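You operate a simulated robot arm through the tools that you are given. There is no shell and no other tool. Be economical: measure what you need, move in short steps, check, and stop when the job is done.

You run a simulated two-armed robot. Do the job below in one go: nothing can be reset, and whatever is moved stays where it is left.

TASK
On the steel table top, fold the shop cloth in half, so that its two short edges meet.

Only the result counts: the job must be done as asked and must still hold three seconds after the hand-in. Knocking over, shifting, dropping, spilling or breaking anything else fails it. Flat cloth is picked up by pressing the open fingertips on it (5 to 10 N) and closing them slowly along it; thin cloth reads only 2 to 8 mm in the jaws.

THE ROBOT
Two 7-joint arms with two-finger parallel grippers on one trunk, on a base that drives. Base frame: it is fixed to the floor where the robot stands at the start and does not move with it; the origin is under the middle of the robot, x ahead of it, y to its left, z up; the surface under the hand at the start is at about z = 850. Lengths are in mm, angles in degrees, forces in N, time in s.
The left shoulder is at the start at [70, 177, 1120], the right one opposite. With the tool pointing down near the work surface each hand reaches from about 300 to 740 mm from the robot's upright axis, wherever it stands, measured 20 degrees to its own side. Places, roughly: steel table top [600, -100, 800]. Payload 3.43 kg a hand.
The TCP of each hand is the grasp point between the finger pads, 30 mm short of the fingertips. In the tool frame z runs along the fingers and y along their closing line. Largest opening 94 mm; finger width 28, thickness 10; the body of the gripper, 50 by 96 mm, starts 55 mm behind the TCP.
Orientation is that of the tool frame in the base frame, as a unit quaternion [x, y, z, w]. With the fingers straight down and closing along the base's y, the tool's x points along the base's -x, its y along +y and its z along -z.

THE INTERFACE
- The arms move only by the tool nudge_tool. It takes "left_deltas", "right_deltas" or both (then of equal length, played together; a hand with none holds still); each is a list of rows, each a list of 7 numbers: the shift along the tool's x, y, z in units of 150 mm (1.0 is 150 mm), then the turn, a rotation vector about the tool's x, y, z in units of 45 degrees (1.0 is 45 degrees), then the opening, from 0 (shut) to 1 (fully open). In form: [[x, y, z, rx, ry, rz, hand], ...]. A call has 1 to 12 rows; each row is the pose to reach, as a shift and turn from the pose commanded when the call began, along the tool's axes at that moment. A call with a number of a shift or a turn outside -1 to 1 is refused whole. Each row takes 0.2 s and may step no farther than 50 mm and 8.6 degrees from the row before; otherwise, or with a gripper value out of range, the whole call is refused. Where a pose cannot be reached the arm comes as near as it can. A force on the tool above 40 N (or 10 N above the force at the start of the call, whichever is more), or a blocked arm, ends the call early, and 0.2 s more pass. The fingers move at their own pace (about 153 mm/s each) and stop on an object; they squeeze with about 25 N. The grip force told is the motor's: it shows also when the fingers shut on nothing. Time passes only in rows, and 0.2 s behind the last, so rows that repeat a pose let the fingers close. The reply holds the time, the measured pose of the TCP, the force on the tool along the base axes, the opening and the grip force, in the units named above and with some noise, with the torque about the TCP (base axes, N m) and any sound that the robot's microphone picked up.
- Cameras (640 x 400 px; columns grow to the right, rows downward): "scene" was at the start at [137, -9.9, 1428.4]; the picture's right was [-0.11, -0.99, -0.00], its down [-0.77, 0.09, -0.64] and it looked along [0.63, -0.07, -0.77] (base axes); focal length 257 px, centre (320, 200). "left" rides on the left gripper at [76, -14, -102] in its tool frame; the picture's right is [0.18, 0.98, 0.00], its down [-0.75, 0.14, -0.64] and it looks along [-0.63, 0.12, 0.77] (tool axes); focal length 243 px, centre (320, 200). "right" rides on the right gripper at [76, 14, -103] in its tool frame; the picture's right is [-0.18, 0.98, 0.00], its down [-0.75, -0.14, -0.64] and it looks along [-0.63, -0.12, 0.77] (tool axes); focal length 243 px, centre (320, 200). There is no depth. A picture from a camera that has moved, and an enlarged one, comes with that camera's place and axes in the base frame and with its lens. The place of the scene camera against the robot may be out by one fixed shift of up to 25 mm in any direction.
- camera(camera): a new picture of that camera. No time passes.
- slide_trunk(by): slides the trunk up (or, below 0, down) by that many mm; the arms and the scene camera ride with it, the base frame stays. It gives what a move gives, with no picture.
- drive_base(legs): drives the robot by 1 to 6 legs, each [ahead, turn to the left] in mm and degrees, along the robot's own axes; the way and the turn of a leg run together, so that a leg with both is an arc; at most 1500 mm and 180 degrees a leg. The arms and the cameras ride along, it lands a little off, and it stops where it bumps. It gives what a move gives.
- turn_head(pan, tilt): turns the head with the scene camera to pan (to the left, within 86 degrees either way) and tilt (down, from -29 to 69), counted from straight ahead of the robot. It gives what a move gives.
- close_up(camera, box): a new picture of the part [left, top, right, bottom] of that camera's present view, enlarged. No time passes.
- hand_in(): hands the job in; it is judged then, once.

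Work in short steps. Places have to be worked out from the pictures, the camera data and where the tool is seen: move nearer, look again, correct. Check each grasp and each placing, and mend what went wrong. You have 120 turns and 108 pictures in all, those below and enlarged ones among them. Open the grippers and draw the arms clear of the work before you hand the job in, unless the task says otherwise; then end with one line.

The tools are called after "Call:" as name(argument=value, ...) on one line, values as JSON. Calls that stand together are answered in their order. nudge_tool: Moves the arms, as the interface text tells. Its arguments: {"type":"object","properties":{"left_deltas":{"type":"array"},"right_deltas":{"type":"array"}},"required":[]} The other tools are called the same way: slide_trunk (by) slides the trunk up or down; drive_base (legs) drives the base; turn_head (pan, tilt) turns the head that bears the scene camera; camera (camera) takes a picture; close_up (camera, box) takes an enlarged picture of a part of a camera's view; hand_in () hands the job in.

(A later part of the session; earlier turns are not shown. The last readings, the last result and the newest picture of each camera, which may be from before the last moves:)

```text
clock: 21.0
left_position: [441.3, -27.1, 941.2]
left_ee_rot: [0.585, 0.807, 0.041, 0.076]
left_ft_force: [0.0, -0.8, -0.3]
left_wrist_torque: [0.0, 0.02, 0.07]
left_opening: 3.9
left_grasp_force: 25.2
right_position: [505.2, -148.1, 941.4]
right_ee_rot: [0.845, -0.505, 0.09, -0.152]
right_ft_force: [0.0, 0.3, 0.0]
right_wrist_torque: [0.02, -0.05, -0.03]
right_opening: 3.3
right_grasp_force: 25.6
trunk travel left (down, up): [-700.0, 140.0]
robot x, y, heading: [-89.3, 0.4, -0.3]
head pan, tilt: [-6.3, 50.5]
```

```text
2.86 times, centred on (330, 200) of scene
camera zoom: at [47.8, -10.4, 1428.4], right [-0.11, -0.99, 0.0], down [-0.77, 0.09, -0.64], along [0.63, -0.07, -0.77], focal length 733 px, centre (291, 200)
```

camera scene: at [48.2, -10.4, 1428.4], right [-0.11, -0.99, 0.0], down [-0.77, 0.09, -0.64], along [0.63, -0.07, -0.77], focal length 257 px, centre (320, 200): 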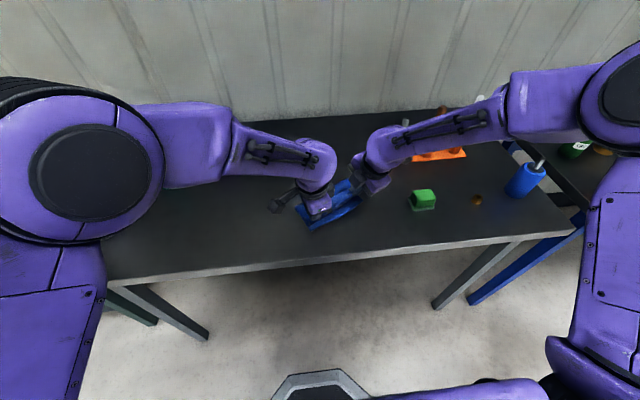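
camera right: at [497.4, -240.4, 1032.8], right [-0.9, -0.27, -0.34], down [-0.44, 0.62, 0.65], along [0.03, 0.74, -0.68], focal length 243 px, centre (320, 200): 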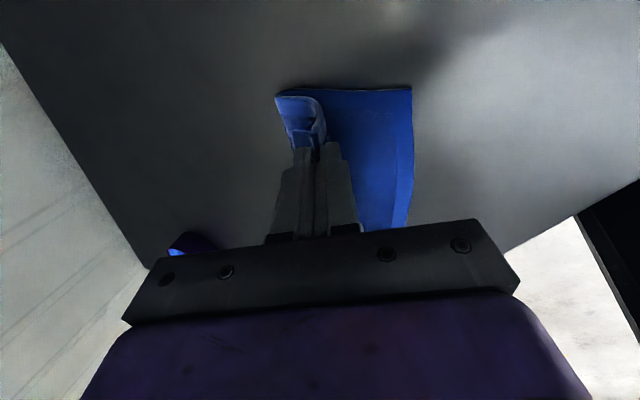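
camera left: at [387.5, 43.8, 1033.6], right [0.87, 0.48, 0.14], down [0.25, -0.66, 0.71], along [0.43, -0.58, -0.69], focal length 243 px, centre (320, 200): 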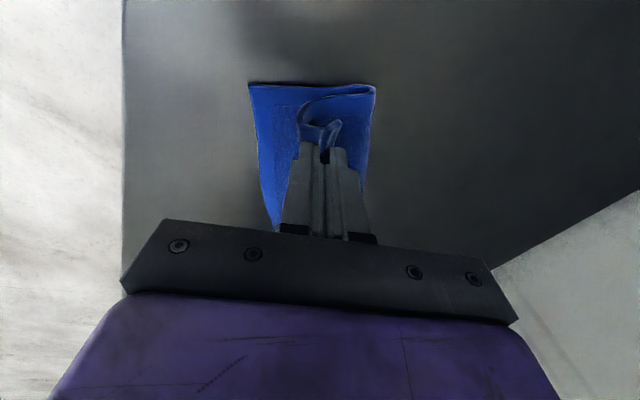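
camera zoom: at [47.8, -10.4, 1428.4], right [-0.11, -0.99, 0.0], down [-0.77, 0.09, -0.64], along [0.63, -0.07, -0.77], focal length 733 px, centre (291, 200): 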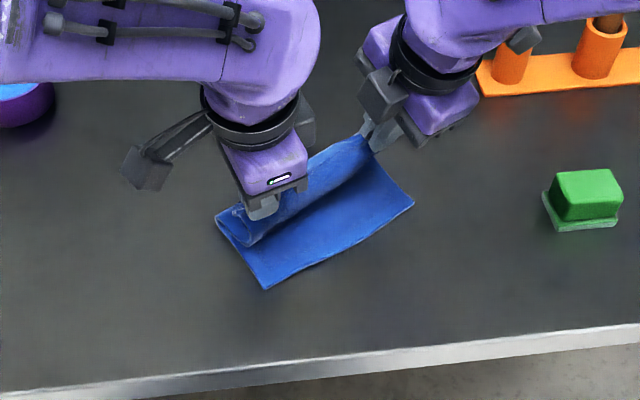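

The layer is still slack on the left. I raise a little more and shift toward the near edge, then see how it hangs.

Call:
nudge_tool(left_deltas=[[-0.01, -0.033, -0.045, 0, 0, 0, 0], [-0.021, -0.065, -0.089, 0, 0, 0, 0], [-0.021, -0.065, -0.089, 0, 0, 0, 0]], right_deltas=[[0, 0.024, -0.052, 0.1, 0, 0, 0], [0, 0.047, -0.103, 0.2, 0, 0, 0], [0, 0.047, -0.103, 0.3, 0, 0, 0]])

Call:
close_up(camera="left", box=[220, 60, 460, 260])

Call:
close_up(camera="right", box=[200, 60, 440, 260])

```text
clock: 21.8
left_position: [431.3, -32.4, 953.0]
left_ee_rot: [0.585, 0.807, 0.041, 0.075]
left_ft_force: [-0.6, 0.5, 0.2]
left_wrist_torque: [0.01, -0.02, 0.04]
left_opening: 4.1
left_grasp_force: 24.8
right_position: [494.6, -155.1, 952.4]
right_ee_rot: [0.821, -0.491, 0.149, -0.251]
right_ft_force: [-0.2, 0.7, 0.1]
right_wrist_torque: [-0.03, 0.05, 0.01]
right_opening: 3.1
right_grasp_force: 25.1
trunk travel left (down, up): [-700.0, 140.0]
robot x, y, heading: [-84.9, -0.6, -0.1]
head pan, tilt: [-6.3, 50.5]
```

```text
2.00 times, centred on (340, 160) of left
camera zoom: at [377.0, 38.3, 1045.9], right [0.87, 0.48, 0.14], down [0.25, -0.66, 0.71], along [0.43, -0.58, -0.69], focal length 485 px, centre (280, 280)
```

zoom: 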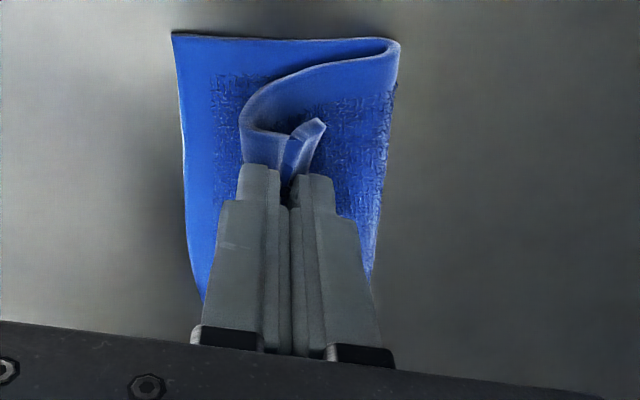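

```text
2.00 times, centred on (320, 160) of right
camera zoom: at [468.7, -255.6, 1030.2], right [-0.81, -0.22, -0.55], down [-0.57, 0.55, 0.61], along [0.16, 0.81, -0.57], focal length 485 px, centre (320, 280)
```

zoom: 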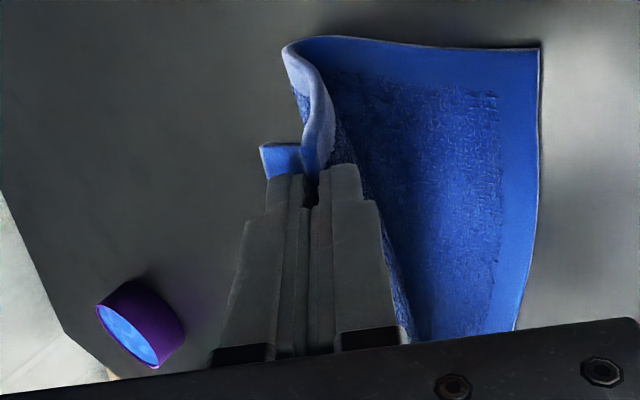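

The cloth is fairly stiff, so tilting the hands forward helps. I try 12° more on the left and 13° more on the right.

Call:
nudge_tool(left_deltas=[[0, 0, 0, -0.09, 0, 0, 0], [0, 0, 0, -0.18, 0, 0, 0], [0, 0, 0, -0.27, 0, 0, 0]], right_deltas=[[0, 0, 0, 0.1, 0, 0, 0], [0, 0, 0, 0.2, 0, 0, 0], [0, 0, 0, 0.3, 0, 0, 0]])

Call:
close_up(camera="left", box=[220, 60, 460, 260])

Call:
close_up(camera="scene", box=[250, 130, 410, 270])

```text
clock: 22.8
left_position: [446.6, -17.0, 973.5]
left_ee_rot: [0.543, 0.82, 0.095, 0.156]
left_ft_force: [0.7, -0.3, 0.1]
left_wrist_torque: [-0.04, 0.06, -0.01]
left_opening: 3.6
left_grasp_force: 25.1
right_position: [493.5, -155.4, 953.0]
right_ee_rot: [0.786, -0.47, 0.206, -0.345]
right_ft_force: [-0.3, 0.3, 1.5]
right_wrist_torque: [-0.05, 0.04, 0.03]
right_opening: 3.2
right_grasp_force: 24.5
trunk travel left (down, up): [-700.0, 140.0]
robot x, y, heading: [-86.9, -0.9, -0.3]
head pan, tilt: [-6.3, 50.5]
stopped in row 3 (left hand): the arm was blocked; the commanded pose is now the measured one
```

```text
2.00 times, centred on (340, 160) of left
camera zoom: at [370.1, 49.0, 1052.0], right [0.78, 0.56, 0.29], down [0.17, -0.63, 0.76], along [0.61, -0.54, -0.58], focal length 485 px, centre (280, 280)
```

zoom: 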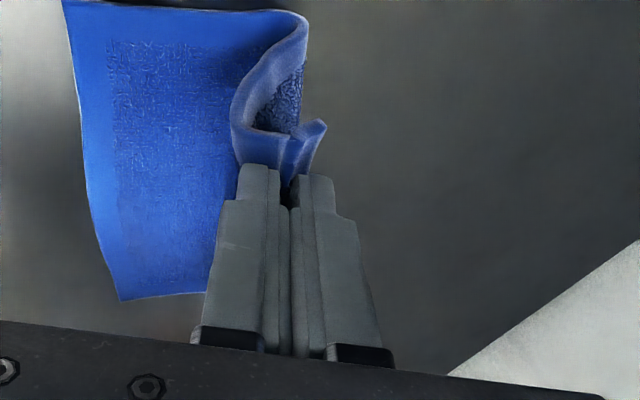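

```text
2.86 times, centred on (330, 200) of scene
camera zoom: at [48.4, -10.4, 1428.3], right [-0.11, -0.99, 0.0], down [-0.77, 0.09, -0.64], along [0.63, -0.07, -0.77], focal length 733 px, centre (291, 200)
```

zoom: 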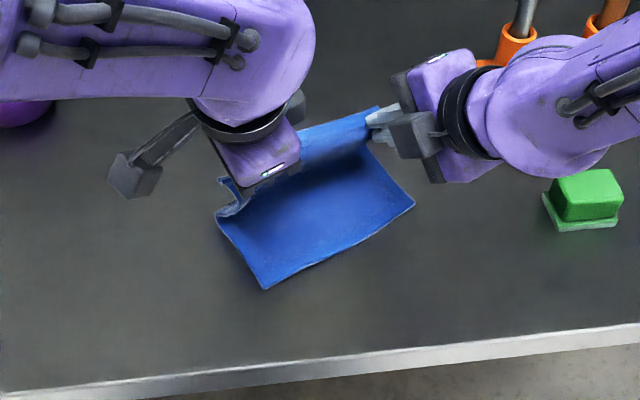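

Both layers now rise straight from the hinge, with the right tilted about 47° and the left about 21°. I lay them over toward the near edge and lower slightly.

Call:
nudge_tool(left_deltas=[[0.004, -0.06, 0.038, 0, 0, 0, 0], [0.008, -0.12, 0.076, 0, 0, 0, 0], [0.013, -0.18, 0.113, 0, 0, 0, 0]], right_deltas=[[0, 0.047, -0.001, 0, 0, 0, 0], [0, 0.093, -0.003, 0, 0, 0, 0], [0, 0.14, -0.005, 0, 0, 0, 0]])

Call:
close_up(camera="left", box=[200, 60, 440, 260])

Call:
close_up(camera="right", box=[200, 60, 440, 260])

Call:
close_up(camera="scene", box=[250, 130, 410, 270])

```text
clock: 23.6
left_position: [438.2, -20.7, 961.5]
left_ee_rot: [0.526, 0.83, 0.078, 0.166]
left_ft_force: [0.1, -0.9, 0.0]
left_wrist_torque: [-0.06, 0.02, -0.03]
left_opening: 3.8
left_grasp_force: 25.4
right_position: [480.1, -161.5, 938.5]
right_ee_rot: [0.786, -0.47, 0.205, -0.346]
right_ft_force: [-0.3, -0.1, 0.5]
right_wrist_torque: [-0.02, 0.04, 0.0]
right_opening: 3.2
right_grasp_force: 25.5
trunk travel left (down, up): [-700.0, 140.0]
robot x, y, heading: [-88.9, 3.4, -0.5]
head pan, tilt: [-6.3, 50.5]
```

```text
2.00 times, centred on (320, 160) of left
camera zoom: at [360.1, 47.0, 1036.9], right [0.76, 0.59, 0.26], down [0.18, -0.59, 0.79], along [0.62, -0.55, -0.56], focal length 485 px, centre (320, 280)
```

zoom: 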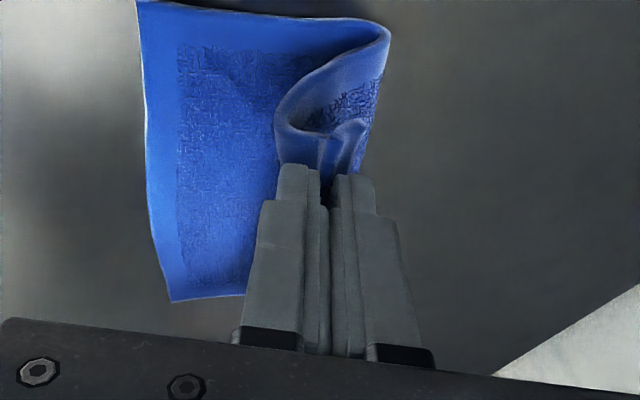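

```text
2.00 times, centred on (320, 160) of right
camera zoom: at [441.2, -269.0, 996.9], right [-0.67, -0.15, -0.72], down [-0.69, 0.48, 0.54], along [0.27, 0.86, -0.43], focal length 485 px, centre (320, 280)
```

zoom: 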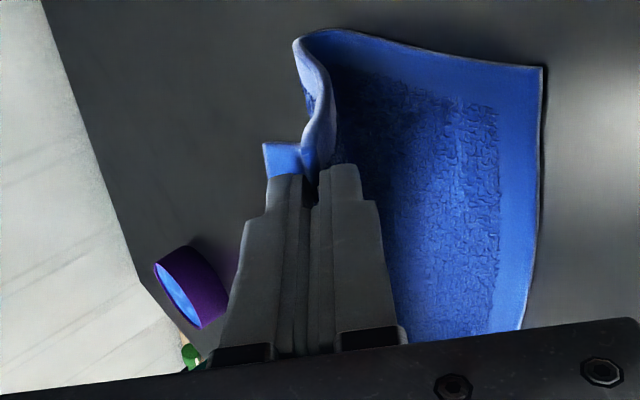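

```text
2.86 times, centred on (330, 200) of scene
camera zoom: at [47.8, -10.0, 1428.4], right [-0.11, -0.99, 0.0], down [-0.77, 0.09, -0.64], along [0.63, -0.07, -0.77], focal length 733 px, centre (291, 200)
```

zoom: 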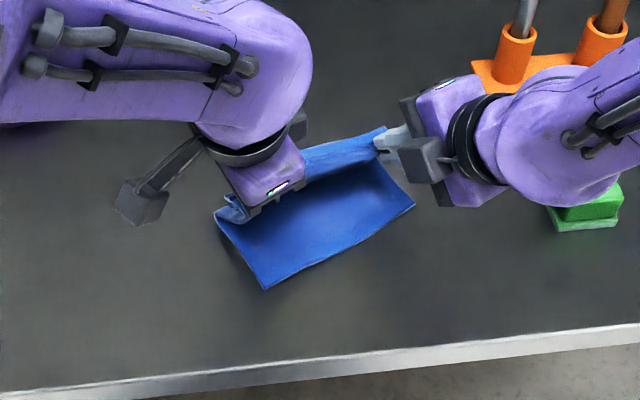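

This is a good pose for letting go. I open both jaws slightly and draw back along the fingers so the layer flops toward the near edge.

Call:
nudge_tool(left_deltas=[[0, 0, 0, 0, 0, 0, 0.2], [0, 0, 0, 0, 0, 0, 0.2], [0, 0, -0.15, 0, 0, 0, 0.2], [0, 0, -0.3, 0, 0, 0, 0.2], [0, 0.1, -0.45, 0, 0, 0, 0.2]], right_deltas=[[0, 0, 0, 0, 0, 0, 0.2], [0, 0, 0, 0, 0, 0, 0.2], [0, 0, -0.15, 0, 0, 0, 0.2], [0, 0, -0.3, 0, 0, 0, 0.2], [0, 0, -0.45, 0, 0, 0, 0.2]])

Call:
camera(camera="left")

Call:
camera(camera="right")

Call:
close_up(camera="scene", box=[250, 130, 410, 270])

```text
clock: 24.8
left_position: [415.5, -20.7, 1014.7]
left_ee_rot: [0.545, 0.819, 0.097, 0.154]
left_ft_force: [-0.2, -0.4, -0.2]
left_wrist_torque: [0.02, 0.0, 0.02]
left_opening: 18.7
left_grasp_force: 0.0
right_position: [438.5, -185.0, 983.5]
right_ee_rot: [0.786, -0.47, 0.205, -0.345]
right_ft_force: [-0.5, -0.5, -0.9]
right_wrist_torque: [-0.01, 0.02, -0.03]
right_opening: 18.8
right_grasp_force: 0.0
trunk travel left (down, up): [-700.0, 140.0]
robot x, y, heading: [-86.9, 1.1, -0.1]
head pan, tilt: [-6.3, 50.5]
```

```text
63 pictures are left
camera left: at [339.1, 45.5, 1095.6], right [0.78, 0.55, 0.29], down [0.16, -0.63, 0.76], along [0.6, -0.54, -0.58], focal length 243 px, centre (320, 200)
```

left: 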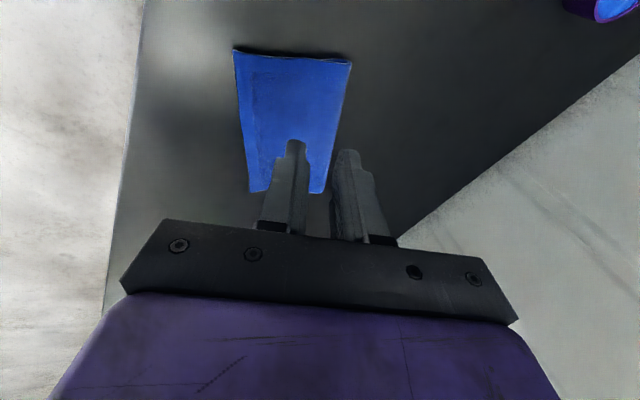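

```text
62 pictures are left
camera right: at [397.9, -293.4, 1043.7], right [-0.67, -0.15, -0.72], down [-0.69, 0.48, 0.54], along [0.27, 0.86, -0.43], focal length 243 px, centre (320, 200)
```

right: 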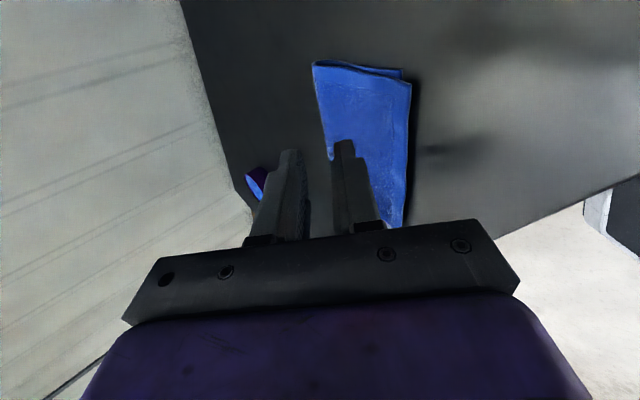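

```text
2.86 times, centred on (330, 200) of scene
camera zoom: at [47.3, -9.2, 1428.4], right [-0.11, -0.99, 0.0], down [-0.77, 0.09, -0.64], along [0.63, -0.07, -0.77], focal length 733 px, centre (291, 200)
```

zoom: 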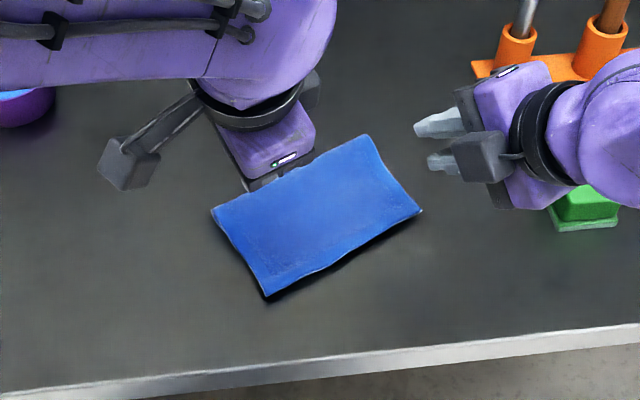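

The layer flopped over flat with its rim right at the near edge. I draw both hands further clear and inspect.

Call:
nudge_tool(left_deltas=[[0.1, 0, -0.15, 0, 0, 0, 0.2], [0.2, 0, -0.3, 0, 0, 0, 0.2], [0.35, 0, -0.4, 0, 0, 0, 0.2]], right_deltas=[[0.1, -0.15, -0.1, 0, 0, 0, 0.2], [0.2, -0.3, -0.2, 0, 0, 0, 0.2], [0.3, -0.4, -0.3, 0, 0, 0, 0.2]])

Call:
camera(camera="left")

Call:
camera(camera="right")

Call:
close_up(camera="scene", box=[290, 160, 370, 210])

Call:
camera(camera="scene")

```text
clock: 25.6
left_position: [375.2, 30.7, 1066.5]
left_ee_rot: [0.545, 0.819, 0.096, 0.153]
left_ft_force: [0.3, -0.6, 0.4]
left_wrist_torque: [-0.01, -0.02, -0.02]
left_opening: 18.6
left_grasp_force: 0.0
right_position: [465.4, -221.2, 1061.0]
right_ee_rot: [0.787, -0.469, 0.204, -0.345]
right_ft_force: [0.1, 0.8, 0.2]
right_wrist_torque: [-0.01, -0.02, 0.0]
right_opening: 18.7
right_grasp_force: 0.1
trunk travel left (down, up): [-700.0, 140.0]
robot x, y, heading: [-85.3, 3.6, -0.2]
head pan, tilt: [-6.3, 50.5]
```

```text
60 pictures are left
camera left: at [299.3, 96.1, 1145.4], right [0.78, 0.55, 0.29], down [0.16, -0.63, 0.76], along [0.6, -0.54, -0.58], focal length 243 px, centre (320, 200)
```

left: 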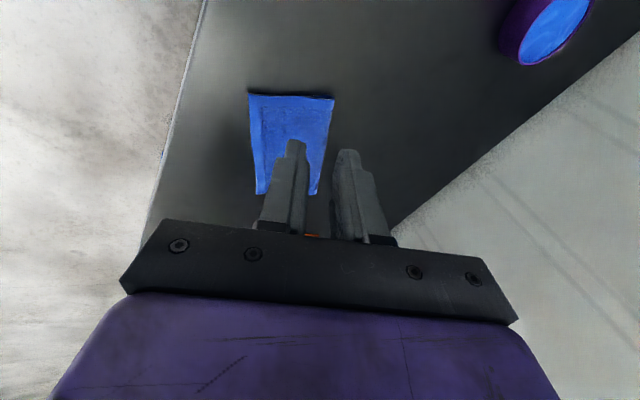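

```text
59 pictures are left
camera right: at [426.3, -329.0, 1120.0], right [-0.67, -0.15, -0.72], down [-0.69, 0.48, 0.54], along [0.27, 0.86, -0.43], focal length 243 px, centre (320, 200)
```

right: 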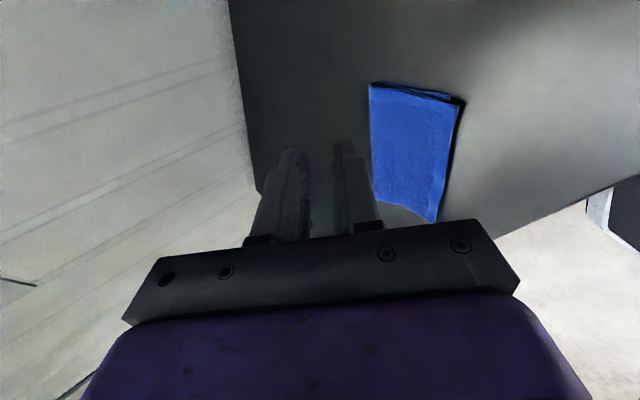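

```text
8.00 times, centred on (330, 185) of scene
camera zoom: at [46.9, -9.1, 1428.5], right [-0.11, -0.99, 0.0], down [-0.77, 0.09, -0.64], along [0.63, -0.07, -0.77], focal length 2053 px, centre (240, 320)
```

zoom: 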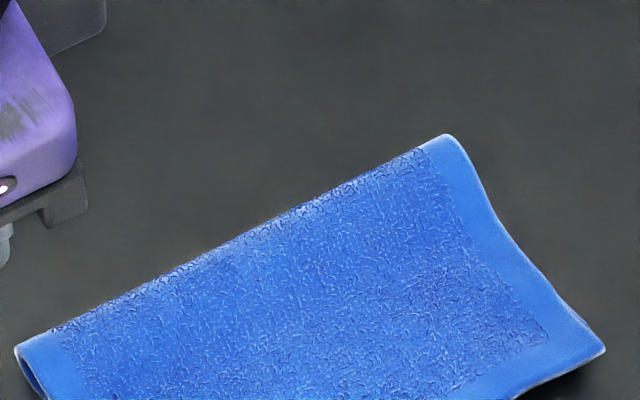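

```text
57 pictures are left
camera scene: at [46.9, -9.1, 1428.5], right [-0.11, -0.99, 0.0], down [-0.77, 0.09, -0.64], along [0.63, -0.07, -0.77], focal length 257 px, centre (320, 200)
```

scene: 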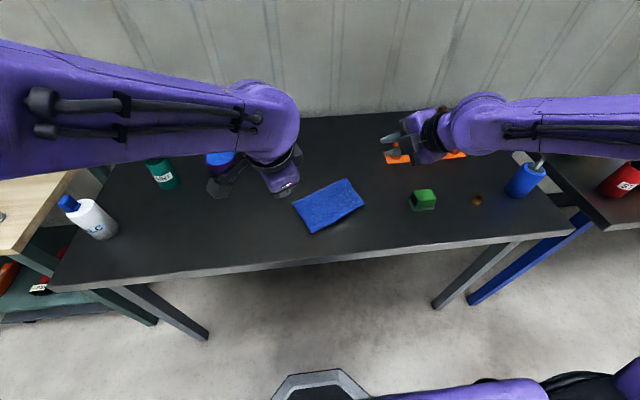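

All the objects still stand and the arms are clear. I check the near rims close up.

Call:
close_up(camera="right", box=[350, 70, 480, 230])

Call:
close_up(camera="scene", box=[285, 175, 375, 240])

Call:
close_up(camera="left", box=[230, 80, 350, 200])

```text
2.50 times, centred on (415, 150) of right
camera zoom: at [426.3, -329.0, 1120.0], right [-0.67, -0.15, -0.72], down [-0.69, 0.48, 0.54], along [0.27, 0.86, -0.43], focal length 606 px, centre (82, 325)
```

zoom: 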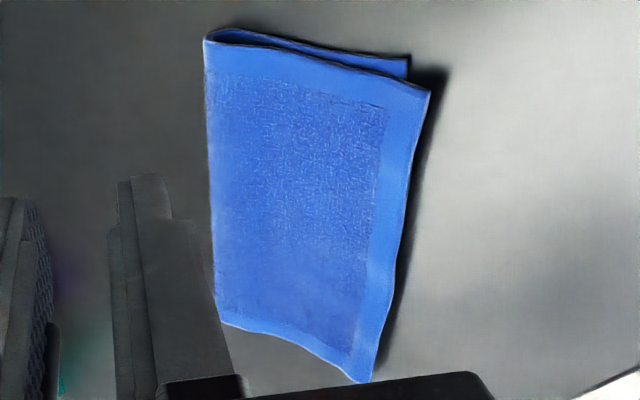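

```text
6.15 times, centred on (330, 208) of scene
camera zoom: at [46.9, -9.1, 1428.5], right [-0.11, -0.99, 0.0], down [-0.77, 0.09, -0.64], along [0.63, -0.07, -0.77], focal length 1579 px, centre (258, 154)
```

zoom: 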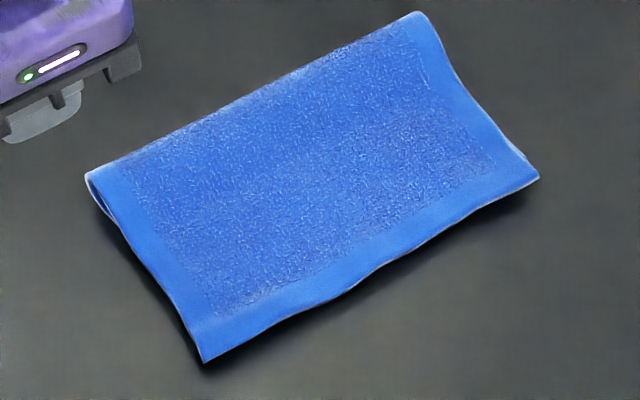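

```text
3.33 times, centred on (290, 140) of left
camera zoom: at [299.3, 96.1, 1145.4], right [0.78, 0.55, 0.29], down [0.16, -0.63, 0.76], along [0.6, -0.54, -0.58], focal length 809 px, centre (420, 400)
```

zoom: 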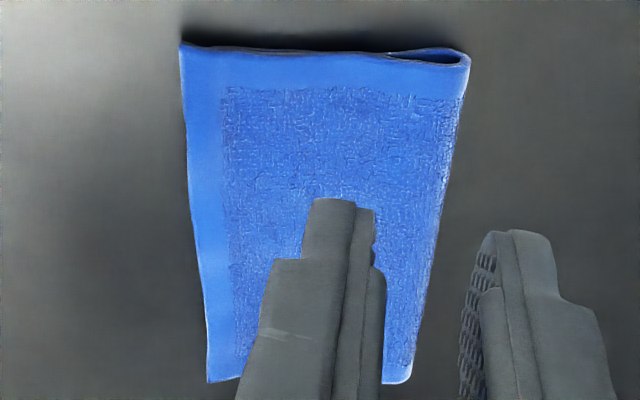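

The top rim overhangs the bottom one by about 11–15 mm. I'll nudge it flush with the right hand opened wide and fingertips near the table, pushing squarely from the near side; first I straighten the right hand and move the left aside.

Call:
nudge_tool(left_deltas=[[0.1, 0.05, -0.03, 0, 0, 0, 0.2], [0.2, 0.1, -0.06, 0, 0, 0, 0.2], [0.3, 0.15, -0.09, 0, 0, 0, 0.2], [0.4, 0.2, -0.12, 0, 0, 0, 0.2], [0.5, 0.25, -0.15, 0, 0, 0, 0.2], [0.5, 0.25, -0.15, 0, 0, 0, 0.2]], right_deltas=[[0, 0, 0, -0.17, 0, 0, 0.4], [0, 0, 0, -0.34, 0, 0, 0.6], [0, 0, 0, -0.51, 0, 0, 0.8], [0, 0, 0, -0.68, 0, 0, 1], [0, 0, 0, -0.85, 0, 0, 1], [0, 0, 0, -1.0, 0, 0, 1]])

```text
clock: 27.0
left_position: [372.6, 113.5, 1084.7]
left_ee_rot: [0.544, 0.819, 0.097, 0.153]
left_ft_force: [0.2, 0.2, 0.0]
left_wrist_torque: [-0.02, 0.01, -0.01]
left_opening: 18.6
left_grasp_force: 0.0
right_position: [466.0, -220.9, 1058.9]
right_ee_rot: [0.858, -0.513, 0.008, -0.018]
right_ft_force: [0.0, -0.7, 0.5]
right_wrist_torque: [0.01, -0.02, 0.0]
right_opening: 94.0
right_grasp_force: 0.0
trunk travel left (down, up): [-700.0, 140.0]
robot x, y, heading: [-87.3, -2.7, -0.2]
head pan, tilt: [-6.3, 50.5]
```

The right hand is vertical and wide open. I turn it 90° in two calls, moving it toward the near side of the cloth at a safe height.

Call:
nudge_tool(right_deltas=[[-0.07, 0.01, 0.02, -0.01, 0, 0.167, 1], [-0.14, 0.02, 0.04, -0.02, 0, 0.333, 1], [-0.21, 0.03, 0.06, -0.03, 0, 0.5, 1], [-0.28, 0.04, 0.08, -0.04, 0, 0.667, 1], [-0.35, 0.045, 0.1, -0.05, 0, 0.833, 1], [-0.413, 0.051, 0.127, -0.05, 0, 1.0, 1]])

```text
clock: 28.4
left_position: [371.8, 113.2, 1086.5]
left_ee_rot: [0.544, 0.82, 0.096, 0.153]
left_ft_force: [0.2, 0.0, 0.0]
left_wrist_torque: [0.04, 0.02, 0.02]
left_opening: 18.7
left_grasp_force: 0.1
right_position: [429.6, -169.9, 1040.0]
right_ee_rot: [-0.595, 0.804, 0.008, 0.004]
right_ft_force: [-0.5, 0.2, -0.4]
right_wrist_torque: [0.0, 0.02, 0.0]
right_opening: 94.0
right_grasp_force: 0.0
trunk travel left (down, up): [-700.0, 140.0]
robot x, y, heading: [-88.4, -0.7, -0.2]
head pan, tilt: [-6.3, 50.5]
```

Halfway turned. I finish the turn and come to the near side of the cloth at z 960.

Call:
nudge_tool(right_deltas=[[-0.025, 0.059, 0.09, 0, 0, 0.167, 1], [-0.05, 0.118, 0.18, 0, 0, 0.333, 1], [-0.075, 0.177, 0.27, 0, 0, 0.5, 1], [-0.1, 0.235, 0.36, 0, 0, 0.667, 1], [-0.125, 0.294, 0.45, 0, 0, 0.833, 1], [-0.153, 0.353, 0.533, 0, 0, 1.0, 1]])

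Call:
camera(camera="right")

Call:
close_up(camera="scene", box=[250, 130, 410, 270])

```text
clock: 29.8
left_position: [373.8, 113.4, 1086.1]
left_ee_rot: [0.544, 0.819, 0.096, 0.153]
left_ft_force: [0.6, -0.5, -0.7]
left_wrist_torque: [-0.01, 0.01, 0.01]
left_opening: 18.6
left_grasp_force: 0.1
right_position: [384.0, -132.2, 960.4]
right_ee_rot: [-0.244, 0.97, 0.009, 0.001]
right_ft_force: [-0.5, -0.2, -0.8]
right_wrist_torque: [0.01, 0.01, -0.01]
right_opening: 94.1
right_grasp_force: 0.1
trunk travel left (down, up): [-700.0, 140.0]
robot x, y, heading: [-90.5, -0.1, -0.4]
head pan, tilt: [-6.3, 50.5]
```

```text
53 pictures are left
camera right: at [309.7, -158.1, 1062.9], right [-0.3, 0.95, 0.02], down [0.73, 0.22, 0.64], along [0.61, 0.21, -0.76], focal length 243 px, centre (320, 200)
```

right: 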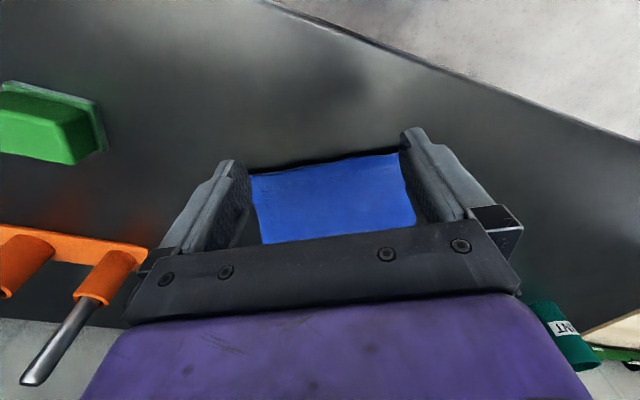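

```text
2.86 times, centred on (330, 200) of scene
camera zoom: at [47.7, -9.7, 1428.4], right [-0.11, -0.99, 0.0], down [-0.77, 0.09, -0.64], along [0.63, -0.07, -0.77], focal length 733 px, centre (291, 200)
```

zoom: 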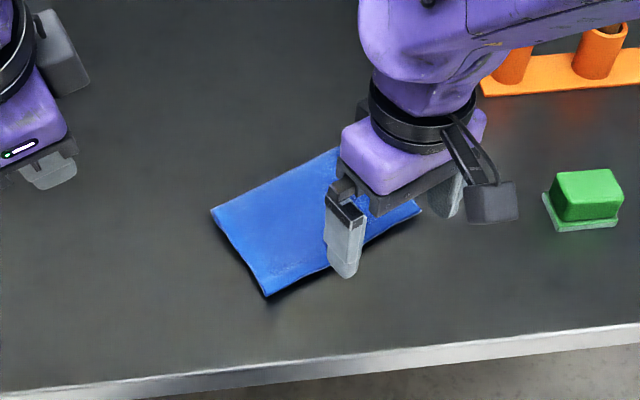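

The rim is seen at about (427,-111), matching my estimate, and the fingers stand about 30 mm in front of it. I lower until the tips are just above the table.

Call:
nudge_tool(right_deltas=[[0, 0, 0.17, 0, 0, 0, 1], [0, 0, 0.34, 0, 0, 0, 1], [0, 0, 0.48, 0, 0, 0, 1], [0, 0, 0.5, 0, 0, 0, 1]])

Call:
camera(camera="right")

```text
clock: 30.8
left_position: [373.1, 111.2, 1086.7]
left_ee_rot: [0.543, 0.82, 0.096, 0.154]
left_ft_force: [0.3, -0.4, 0.3]
left_wrist_torque: [-0.01, -0.03, 0.0]
left_opening: 18.7
left_grasp_force: 0.0
right_position: [383.7, -127.6, 885.3]
right_ee_rot: [-0.244, 0.97, 0.008, 0.002]
right_ft_force: [0.8, -0.1, 0.0]
right_wrist_torque: [0.01, 0.02, 0.0]
right_opening: 94.0
right_grasp_force: 0.1
trunk travel left (down, up): [-700.0, 140.0]
robot x, y, heading: [-88.8, -1.8, -0.2]
head pan, tilt: [-6.3, 50.5]
```

```text
51 pictures are left
camera right: at [311.2, -154.6, 988.1], right [-0.3, 0.95, 0.02], down [0.73, 0.22, 0.64], along [0.61, 0.21, -0.76], focal length 243 px, centre (320, 200)
```

right: 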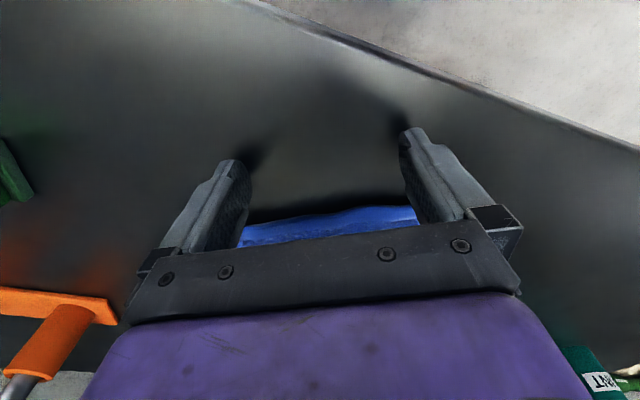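

Tips are about 4 mm above the table. I push slowly toward the fold by about 44 mm, ending with the finger fronts flush with the bottom rim.

Call:
nudge_tool(right_deltas=[[-0.08, -0.01, 0, 0, 0, 0, 1], [-0.15, -0.02, 0, 0, 0, 0, 1], [-0.19, -0.025, 0, 0, 0, 0, 1], [-0.215, -0.028, 0, 0, 0, 0, 1], [-0.24, -0.03, 0, 0, 0, 0, 1], [-0.26, -0.032, 0, 0, 0, 0, 1], [-0.28, -0.033, 0, 0, 0, 0, 1], [-0.295, -0.033, 0, 0, 0, 0, 1]])

Call:
close_up(camera="scene", box=[270, 150, 390, 245])

Call:
camera(camera="right")

Call:
camera(camera="left")

```text
clock: 32.6
left_position: [372.9, 112.1, 1086.5]
left_ee_rot: [0.544, 0.819, 0.097, 0.154]
left_ft_force: [0.2, 0.3, 0.1]
left_wrist_torque: [-0.02, -0.01, 0.01]
left_opening: 18.8
left_grasp_force: 0.0
right_position: [426.3, -114.2, 884.9]
right_ee_rot: [-0.245, 0.97, 0.009, 0.001]
right_ft_force: [-0.2, -1.3, 0.2]
right_wrist_torque: [-0.02, -0.03, 0.02]
right_opening: 94.2
right_grasp_force: 0.1
trunk travel left (down, up): [-700.0, 140.0]
robot x, y, heading: [-94.2, 2.8, -0.0]
head pan, tilt: [-6.3, 50.5]
```

```text
4.21 times, centred on (330, 198) of scene
camera zoom: at [47.9, -10.1, 1428.4], right [-0.11, -0.99, 0.0], down [-0.77, 0.09, -0.64], along [0.63, -0.07, -0.77], focal length 1080 px, centre (278, 210)
```

zoom: 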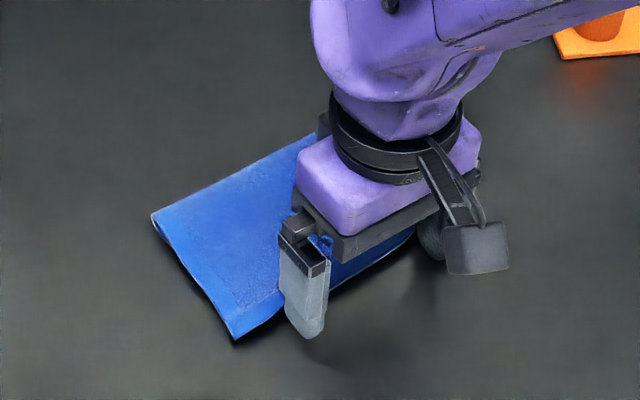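

```text
49 pictures are left
camera right: at [352.7, -139.4, 987.8], right [-0.3, 0.95, 0.02], down [0.73, 0.22, 0.64], along [0.61, 0.21, -0.76], focal length 243 px, centre (320, 200)
```

right: 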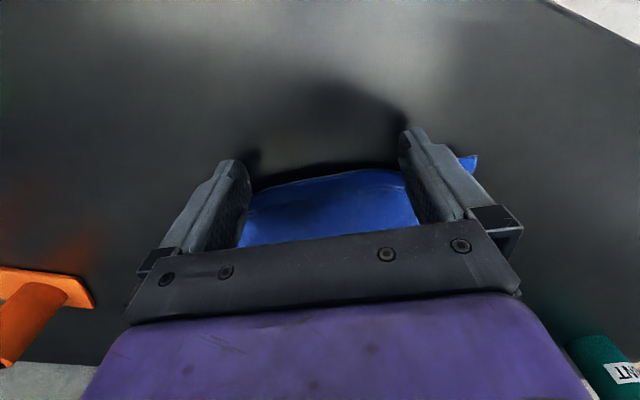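

```text
48 pictures are left
camera left: at [296.9, 179.2, 1165.7], right [0.78, 0.55, 0.29], down [0.16, -0.63, 0.76], along [0.6, -0.54, -0.59], focal length 243 px, centre (320, 200)
```

left: 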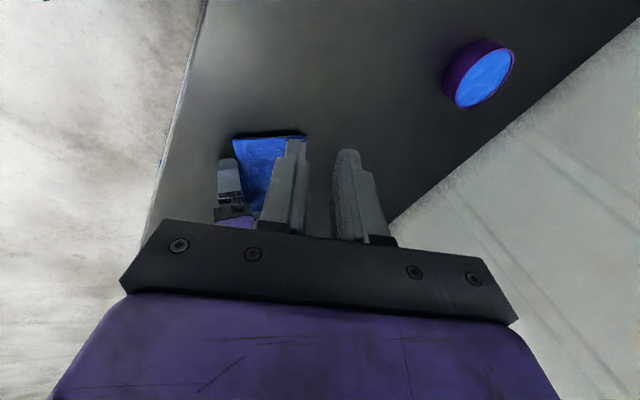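

The push met almost no force. I back off, rise, and look at the result.

Call:
nudge_tool(right_deltas=[[0.15, 0, 0, 0, 0, 0, 1], [0.25, 0, -0.15, 0, 0, 0, 1], [0.3, -0.2, -0.4, 0, 0, 0, 1], [0.3, -0.45, -0.6, 0, 0, 0, 1], [0.3, -0.7, -0.8, 0, 0, 0, 1], [0.3, -0.95, -0.9, 0, 0, 0, 1]])

Call:
camera(camera="right")

Call:
close_up(camera="scene", box=[280, 160, 380, 240])

Call:
close_up(camera="left", box=[200, 110, 330, 220])

```text
clock: 34.0
left_position: [374.6, 112.1, 1085.6]
left_ee_rot: [0.545, 0.819, 0.097, 0.152]
left_ft_force: [-0.2, -0.6, -0.1]
left_wrist_torque: [0.01, -0.01, 0.06]
left_opening: 18.6
left_grasp_force: 0.0
right_position: [457.4, -266.8, 1017.9]
right_ee_rot: [-0.246, 0.969, 0.009, 0.0]
right_ft_force: [1.4, 0.1, 0.2]
right_wrist_torque: [0.0, 0.02, -0.04]
right_opening: 94.0
right_grasp_force: 0.0
trunk travel left (down, up): [-700.0, 140.0]
robot x, y, heading: [-93.6, 0.3, -0.2]
head pan, tilt: [-6.3, 50.5]
```

```text
47 pictures are left
camera right: at [383.2, -292.7, 1120.4], right [-0.3, 0.95, 0.02], down [0.73, 0.22, 0.64], along [0.61, 0.21, -0.77], focal length 243 px, centre (320, 200)
```

right: 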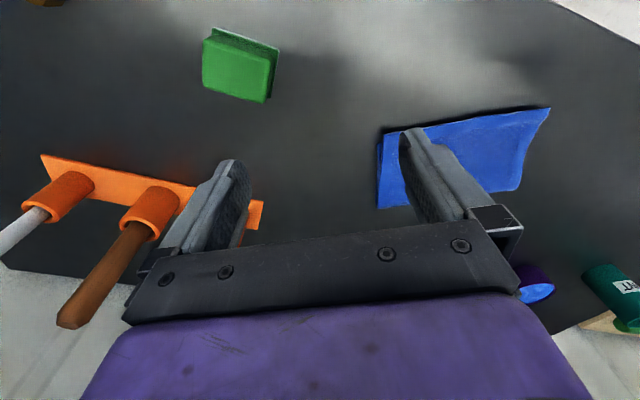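

```text
5.00 times, centred on (330, 200) of scene
camera zoom: at [49.0, -11.7, 1428.2], right [-0.11, -0.99, 0.0], down [-0.77, 0.09, -0.64], along [0.63, -0.07, -0.77], focal length 1283 px, centre (270, 200)
```

zoom: 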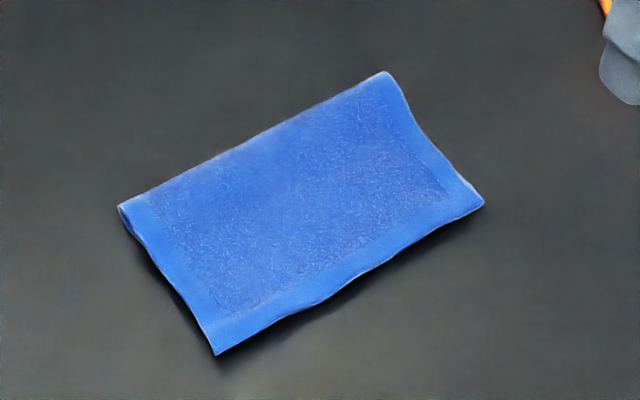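

```text
3.64 times, centred on (265, 165) of left
camera zoom: at [297.8, 177.9, 1165.6], right [0.78, 0.55, 0.29], down [0.16, -0.63, 0.76], along [0.6, -0.54, -0.59], focal length 882 px, centre (520, 327)
```

zoom: 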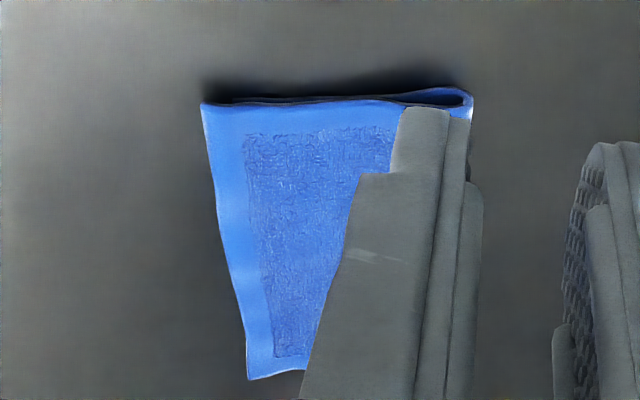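

The top corners moved about 8 mm (left) and 13 mm (right) toward the fold. I check the offset from the bottom layer.

Call:
close_up(camera="right", box=[365, 90, 565, 215])

Call:
close_up(camera="left", box=[225, 120, 315, 170])

Call:
close_up(camera="scene", box=[295, 190, 375, 240])

```text
3.20 times, centred on (465, 152) of right
camera zoom: at [383.2, -292.7, 1120.4], right [-0.3, 0.95, 0.02], down [0.73, 0.22, 0.64], along [0.61, 0.21, -0.77], focal length 776 px, centre (-144, 352)
```

zoom: 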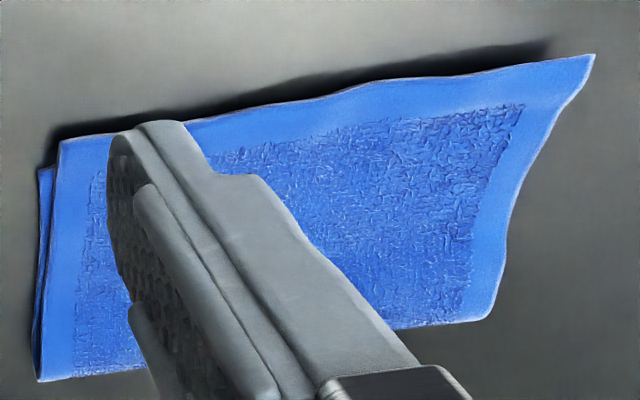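

```text
7.11 times, centred on (270, 145) of left
camera zoom: at [297.8, 177.9, 1165.6], right [0.78, 0.55, 0.29], down [0.16, -0.63, 0.76], along [0.6, -0.54, -0.59], focal length 1725 px, centre (676, 591)
```

zoom: 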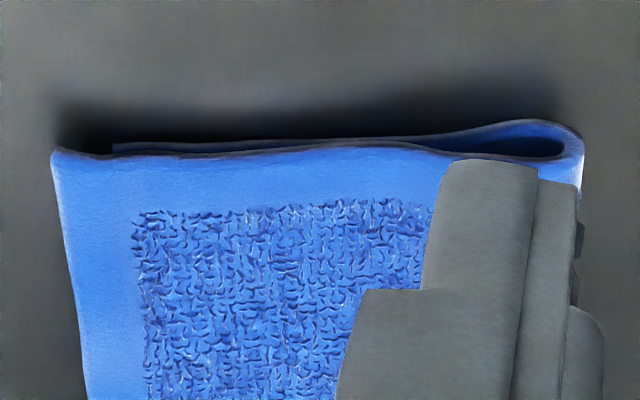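

```text
8.00 times, centred on (335, 215) of scene
camera zoom: at [49.0, -11.7, 1428.2], right [-0.11, -0.99, 0.0], down [-0.77, 0.09, -0.64], along [0.63, -0.07, -0.77], focal length 2053 px, centre (200, 80)
```

zoom: 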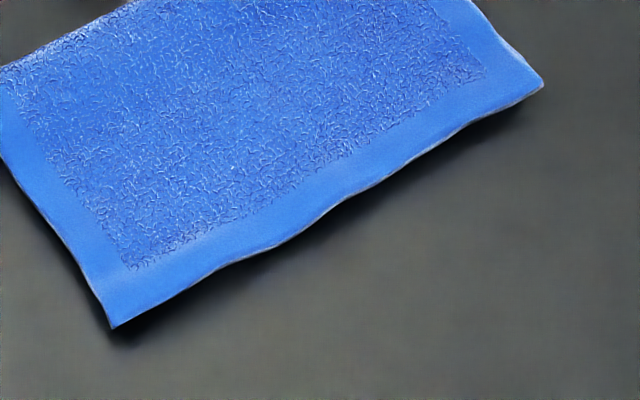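

The push moved the whole folded cloth, so the top rim still overhangs by about 11–14 mm. I'll try a gentle fix: press lightly on the top layer with both open fingertips and drag it toward the fold so the fold rolls over a little.

Call:
nudge_tool(right_deltas=[[-0.14, 0.17, 0, 0, 0, 0, 1], [-0.28, 0.34, 0, 0, 0, 0, 1], [-0.42, 0.51, 0, 0, 0, 0, 1], [-0.56, 0.68, 0, 0, 0, 0, 1], [-0.7, 0.85, 0, 0, 0, 0, 1], [-0.823, 1.0, 0.1, 0, 0, 0, 1], [-0.823, 1.0, 0.4, 0, 0, 0, 1], [-0.823, 1.0, 0.7, 0, 0, 0, 1], [-0.823, 1.0, 0.8, 0, 0, 0, 1]])

Call:
close_up(camera="scene", box=[270, 150, 390, 245])

```text
clock: 36.0
left_position: [372.1, 113.9, 1085.9]
left_ee_rot: [0.544, 0.819, 0.097, 0.153]
left_ft_force: [0.3, -0.6, -0.7]
left_wrist_torque: [0.03, -0.02, 0.0]
left_opening: 18.8
left_grasp_force: 0.0
right_position: [494.0, -71.1, 902.1]
right_ee_rot: [-0.245, 0.97, 0.009, 0.001]
right_ft_force: [0.4, -0.3, -0.3]
right_wrist_torque: [0.0, 0.02, -0.04]
right_opening: 94.0
right_grasp_force: 0.0
trunk travel left (down, up): [-700.0, 140.0]
robot x, y, heading: [-87.2, 3.5, -0.0]
head pan, tilt: [-6.3, 50.5]
```

```text
4.21 times, centred on (330, 198) of scene
camera zoom: at [47.6, -9.8, 1428.5], right [-0.11, -0.99, 0.0], down [-0.77, 0.09, -0.64], along [0.63, -0.07, -0.77], focal length 1080 px, centre (278, 210)
```

zoom: 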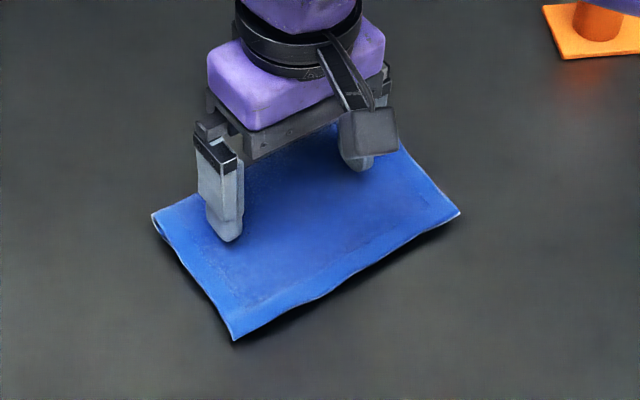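

The fingers are over the rear half of the cloth. I lower to a light touch.

Call:
nudge_tool(right_deltas=[[0, 0, 0.05, 0, 0, 0, 1], [0, 0, 0.08, 0, 0, 0, 1], [0, 0, 0.1, 0, 0, 0, 1]])

```text
clock: 36.8
left_position: [372.6, 113.3, 1086.8]
left_ee_rot: [0.544, 0.819, 0.097, 0.155]
left_ft_force: [0.9, 0.2, 0.1]
left_wrist_torque: [0.01, -0.01, 0.0]
left_opening: 18.8
left_grasp_force: 0.1
right_position: [491.8, -70.3, 887.0]
right_ee_rot: [-0.244, 0.97, 0.009, 0.002]
right_ft_force: [0.7, -0.4, 3.3]
right_wrist_torque: [-0.08, -0.04, 0.04]
right_opening: 93.9
right_grasp_force: 0.1
trunk travel left (down, up): [-700.0, 140.0]
robot x, y, heading: [-87.3, 1.0, -0.3]
head pan, tilt: [-6.3, 50.5]
```

Touching with about 3 N. I drag 14 mm along +x, the direction of the offset, then lift straight off.

Call:
nudge_tool(right_deltas=[[-0.014, -0.007, 0, 0, 0, 0, 1], [-0.028, -0.015, 0, 0, 0, 0, 1], [-0.042, -0.022, 0, 0, 0, 0, 1], [-0.056, -0.03, 0, 0, 0, 0, 1], [-0.07, -0.037, 0, 0, 0, 0, 1], [-0.084, -0.045, 0, 0, 0, 0, 1], [-0.084, -0.045, -0.05, 0, 0, 0, 1], [-0.084, -0.045, -0.2, 0, 0, 0, 1], [-0.084, -0.3, -0.45, 0, 0, 0, 1], [-0.05, -0.6, -0.65, 0, 0, 0, 1], [0, -0.9, -0.8, 0, 0, 0, 1]])

Call:
camera(camera="right")

Call:
close_up(camera="scene", box=[280, 160, 380, 240])

Call:
close_up(camera="left", box=[225, 120, 315, 170])

```text
refused: row 9 steps farther than a row can; nothing moved
```

```text
40 pictures are left
camera right: at [418.1, -96.1, 989.8], right [-0.3, 0.95, 0.02], down [0.73, 0.22, 0.65], along [0.61, 0.21, -0.76], focal length 243 px, centre (320, 200)
```

right: 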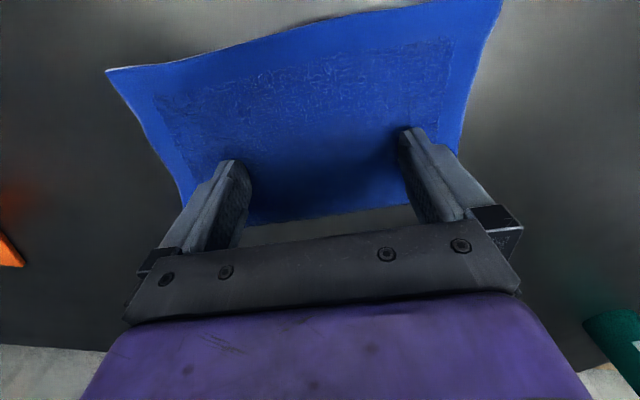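

```text
5.00 times, centred on (330, 200) of scene
camera zoom: at [47.6, -10.1, 1428.5], right [-0.11, -0.99, 0.0], down [-0.77, 0.09, -0.64], along [0.63, -0.07, -0.77], focal length 1283 px, centre (270, 200)
```

zoom: 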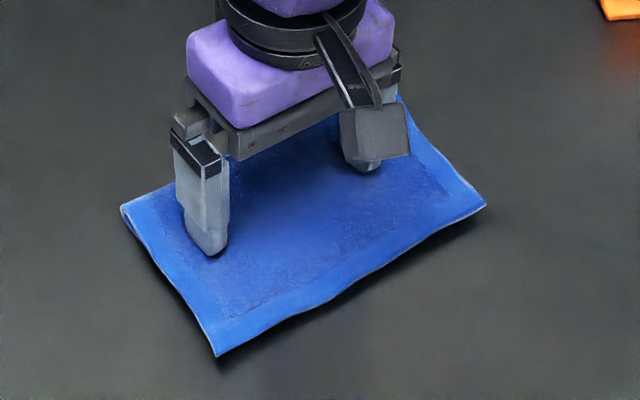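

```text
7.11 times, centred on (270, 145) of left
camera zoom: at [296.6, 179.3, 1165.9], right [0.78, 0.55, 0.29], down [0.16, -0.63, 0.76], along [0.6, -0.54, -0.59], focal length 1725 px, centre (676, 591)
```

zoom: 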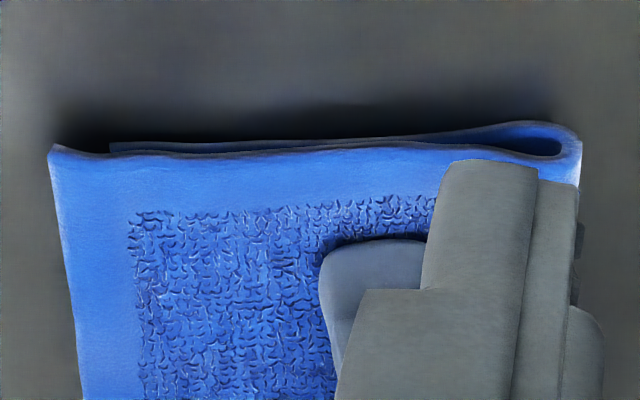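

The lift rows were too large, so the call was refused and nothing moved. I redo only the drag and a small lift, then look.

Call:
nudge_tool(right_deltas=[[-0.014, -0.007, 0, 0, 0, 0, 1], [-0.028, -0.015, 0, 0, 0, 0, 1], [-0.042, -0.022, 0, 0, 0, 0, 1], [-0.056, -0.03, 0, 0, 0, 0, 1], [-0.07, -0.037, 0, 0, 0, 0, 1], [-0.084, -0.045, 0, 0, 0, 0, 1], [-0.084, -0.045, -0.03, 0, 0, 0, 1], [-0.084, -0.045, -0.1, 0, 0, 0, 1], [-0.084, -0.045, -0.2, 0, 0, 0, 1]])

Call:
close_up(camera="scene", box=[280, 160, 380, 240])

Call:
close_up(camera="left", box=[225, 120, 315, 170])

```text
clock: 38.8
left_position: [372.1, 113.7, 1086.8]
left_ee_rot: [0.544, 0.819, 0.098, 0.153]
left_ft_force: [0.9, 0.2, 0.0]
left_wrist_torque: [-0.01, -0.01, 0.01]
left_opening: 18.7
left_grasp_force: 0.0
right_position: [503.3, -70.9, 918.3]
right_ee_rot: [-0.244, 0.97, 0.01, 0.0]
right_ft_force: [0.3, -0.4, -0.3]
right_wrist_torque: [-0.02, 0.03, 0.01]
right_opening: 94.0
right_grasp_force: 0.1
trunk travel left (down, up): [-700.0, 140.0]
robot x, y, heading: [-90.0, 1.8, 0.2]
head pan, tilt: [-6.3, 50.5]
```

```text
5.00 times, centred on (330, 200) of scene
camera zoom: at [47.4, -10.1, 1428.4], right [-0.11, -0.99, 0.0], down [-0.77, 0.09, -0.64], along [0.63, -0.07, -0.77], focal length 1283 px, centre (270, 200)
```

zoom: 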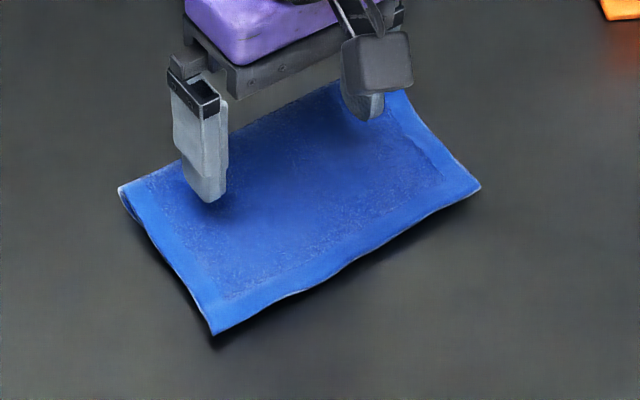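

```text
7.11 times, centred on (270, 145) of left
camera zoom: at [296.4, 179.2, 1165.9], right [0.78, 0.55, 0.29], down [0.16, -0.63, 0.76], along [0.6, -0.54, -0.58], focal length 1725 px, centre (676, 591)
```

zoom: 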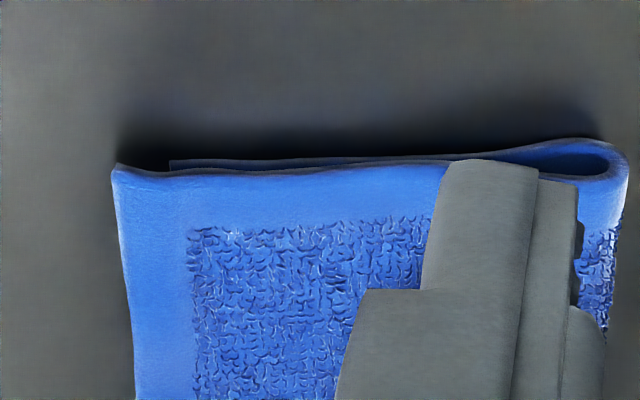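

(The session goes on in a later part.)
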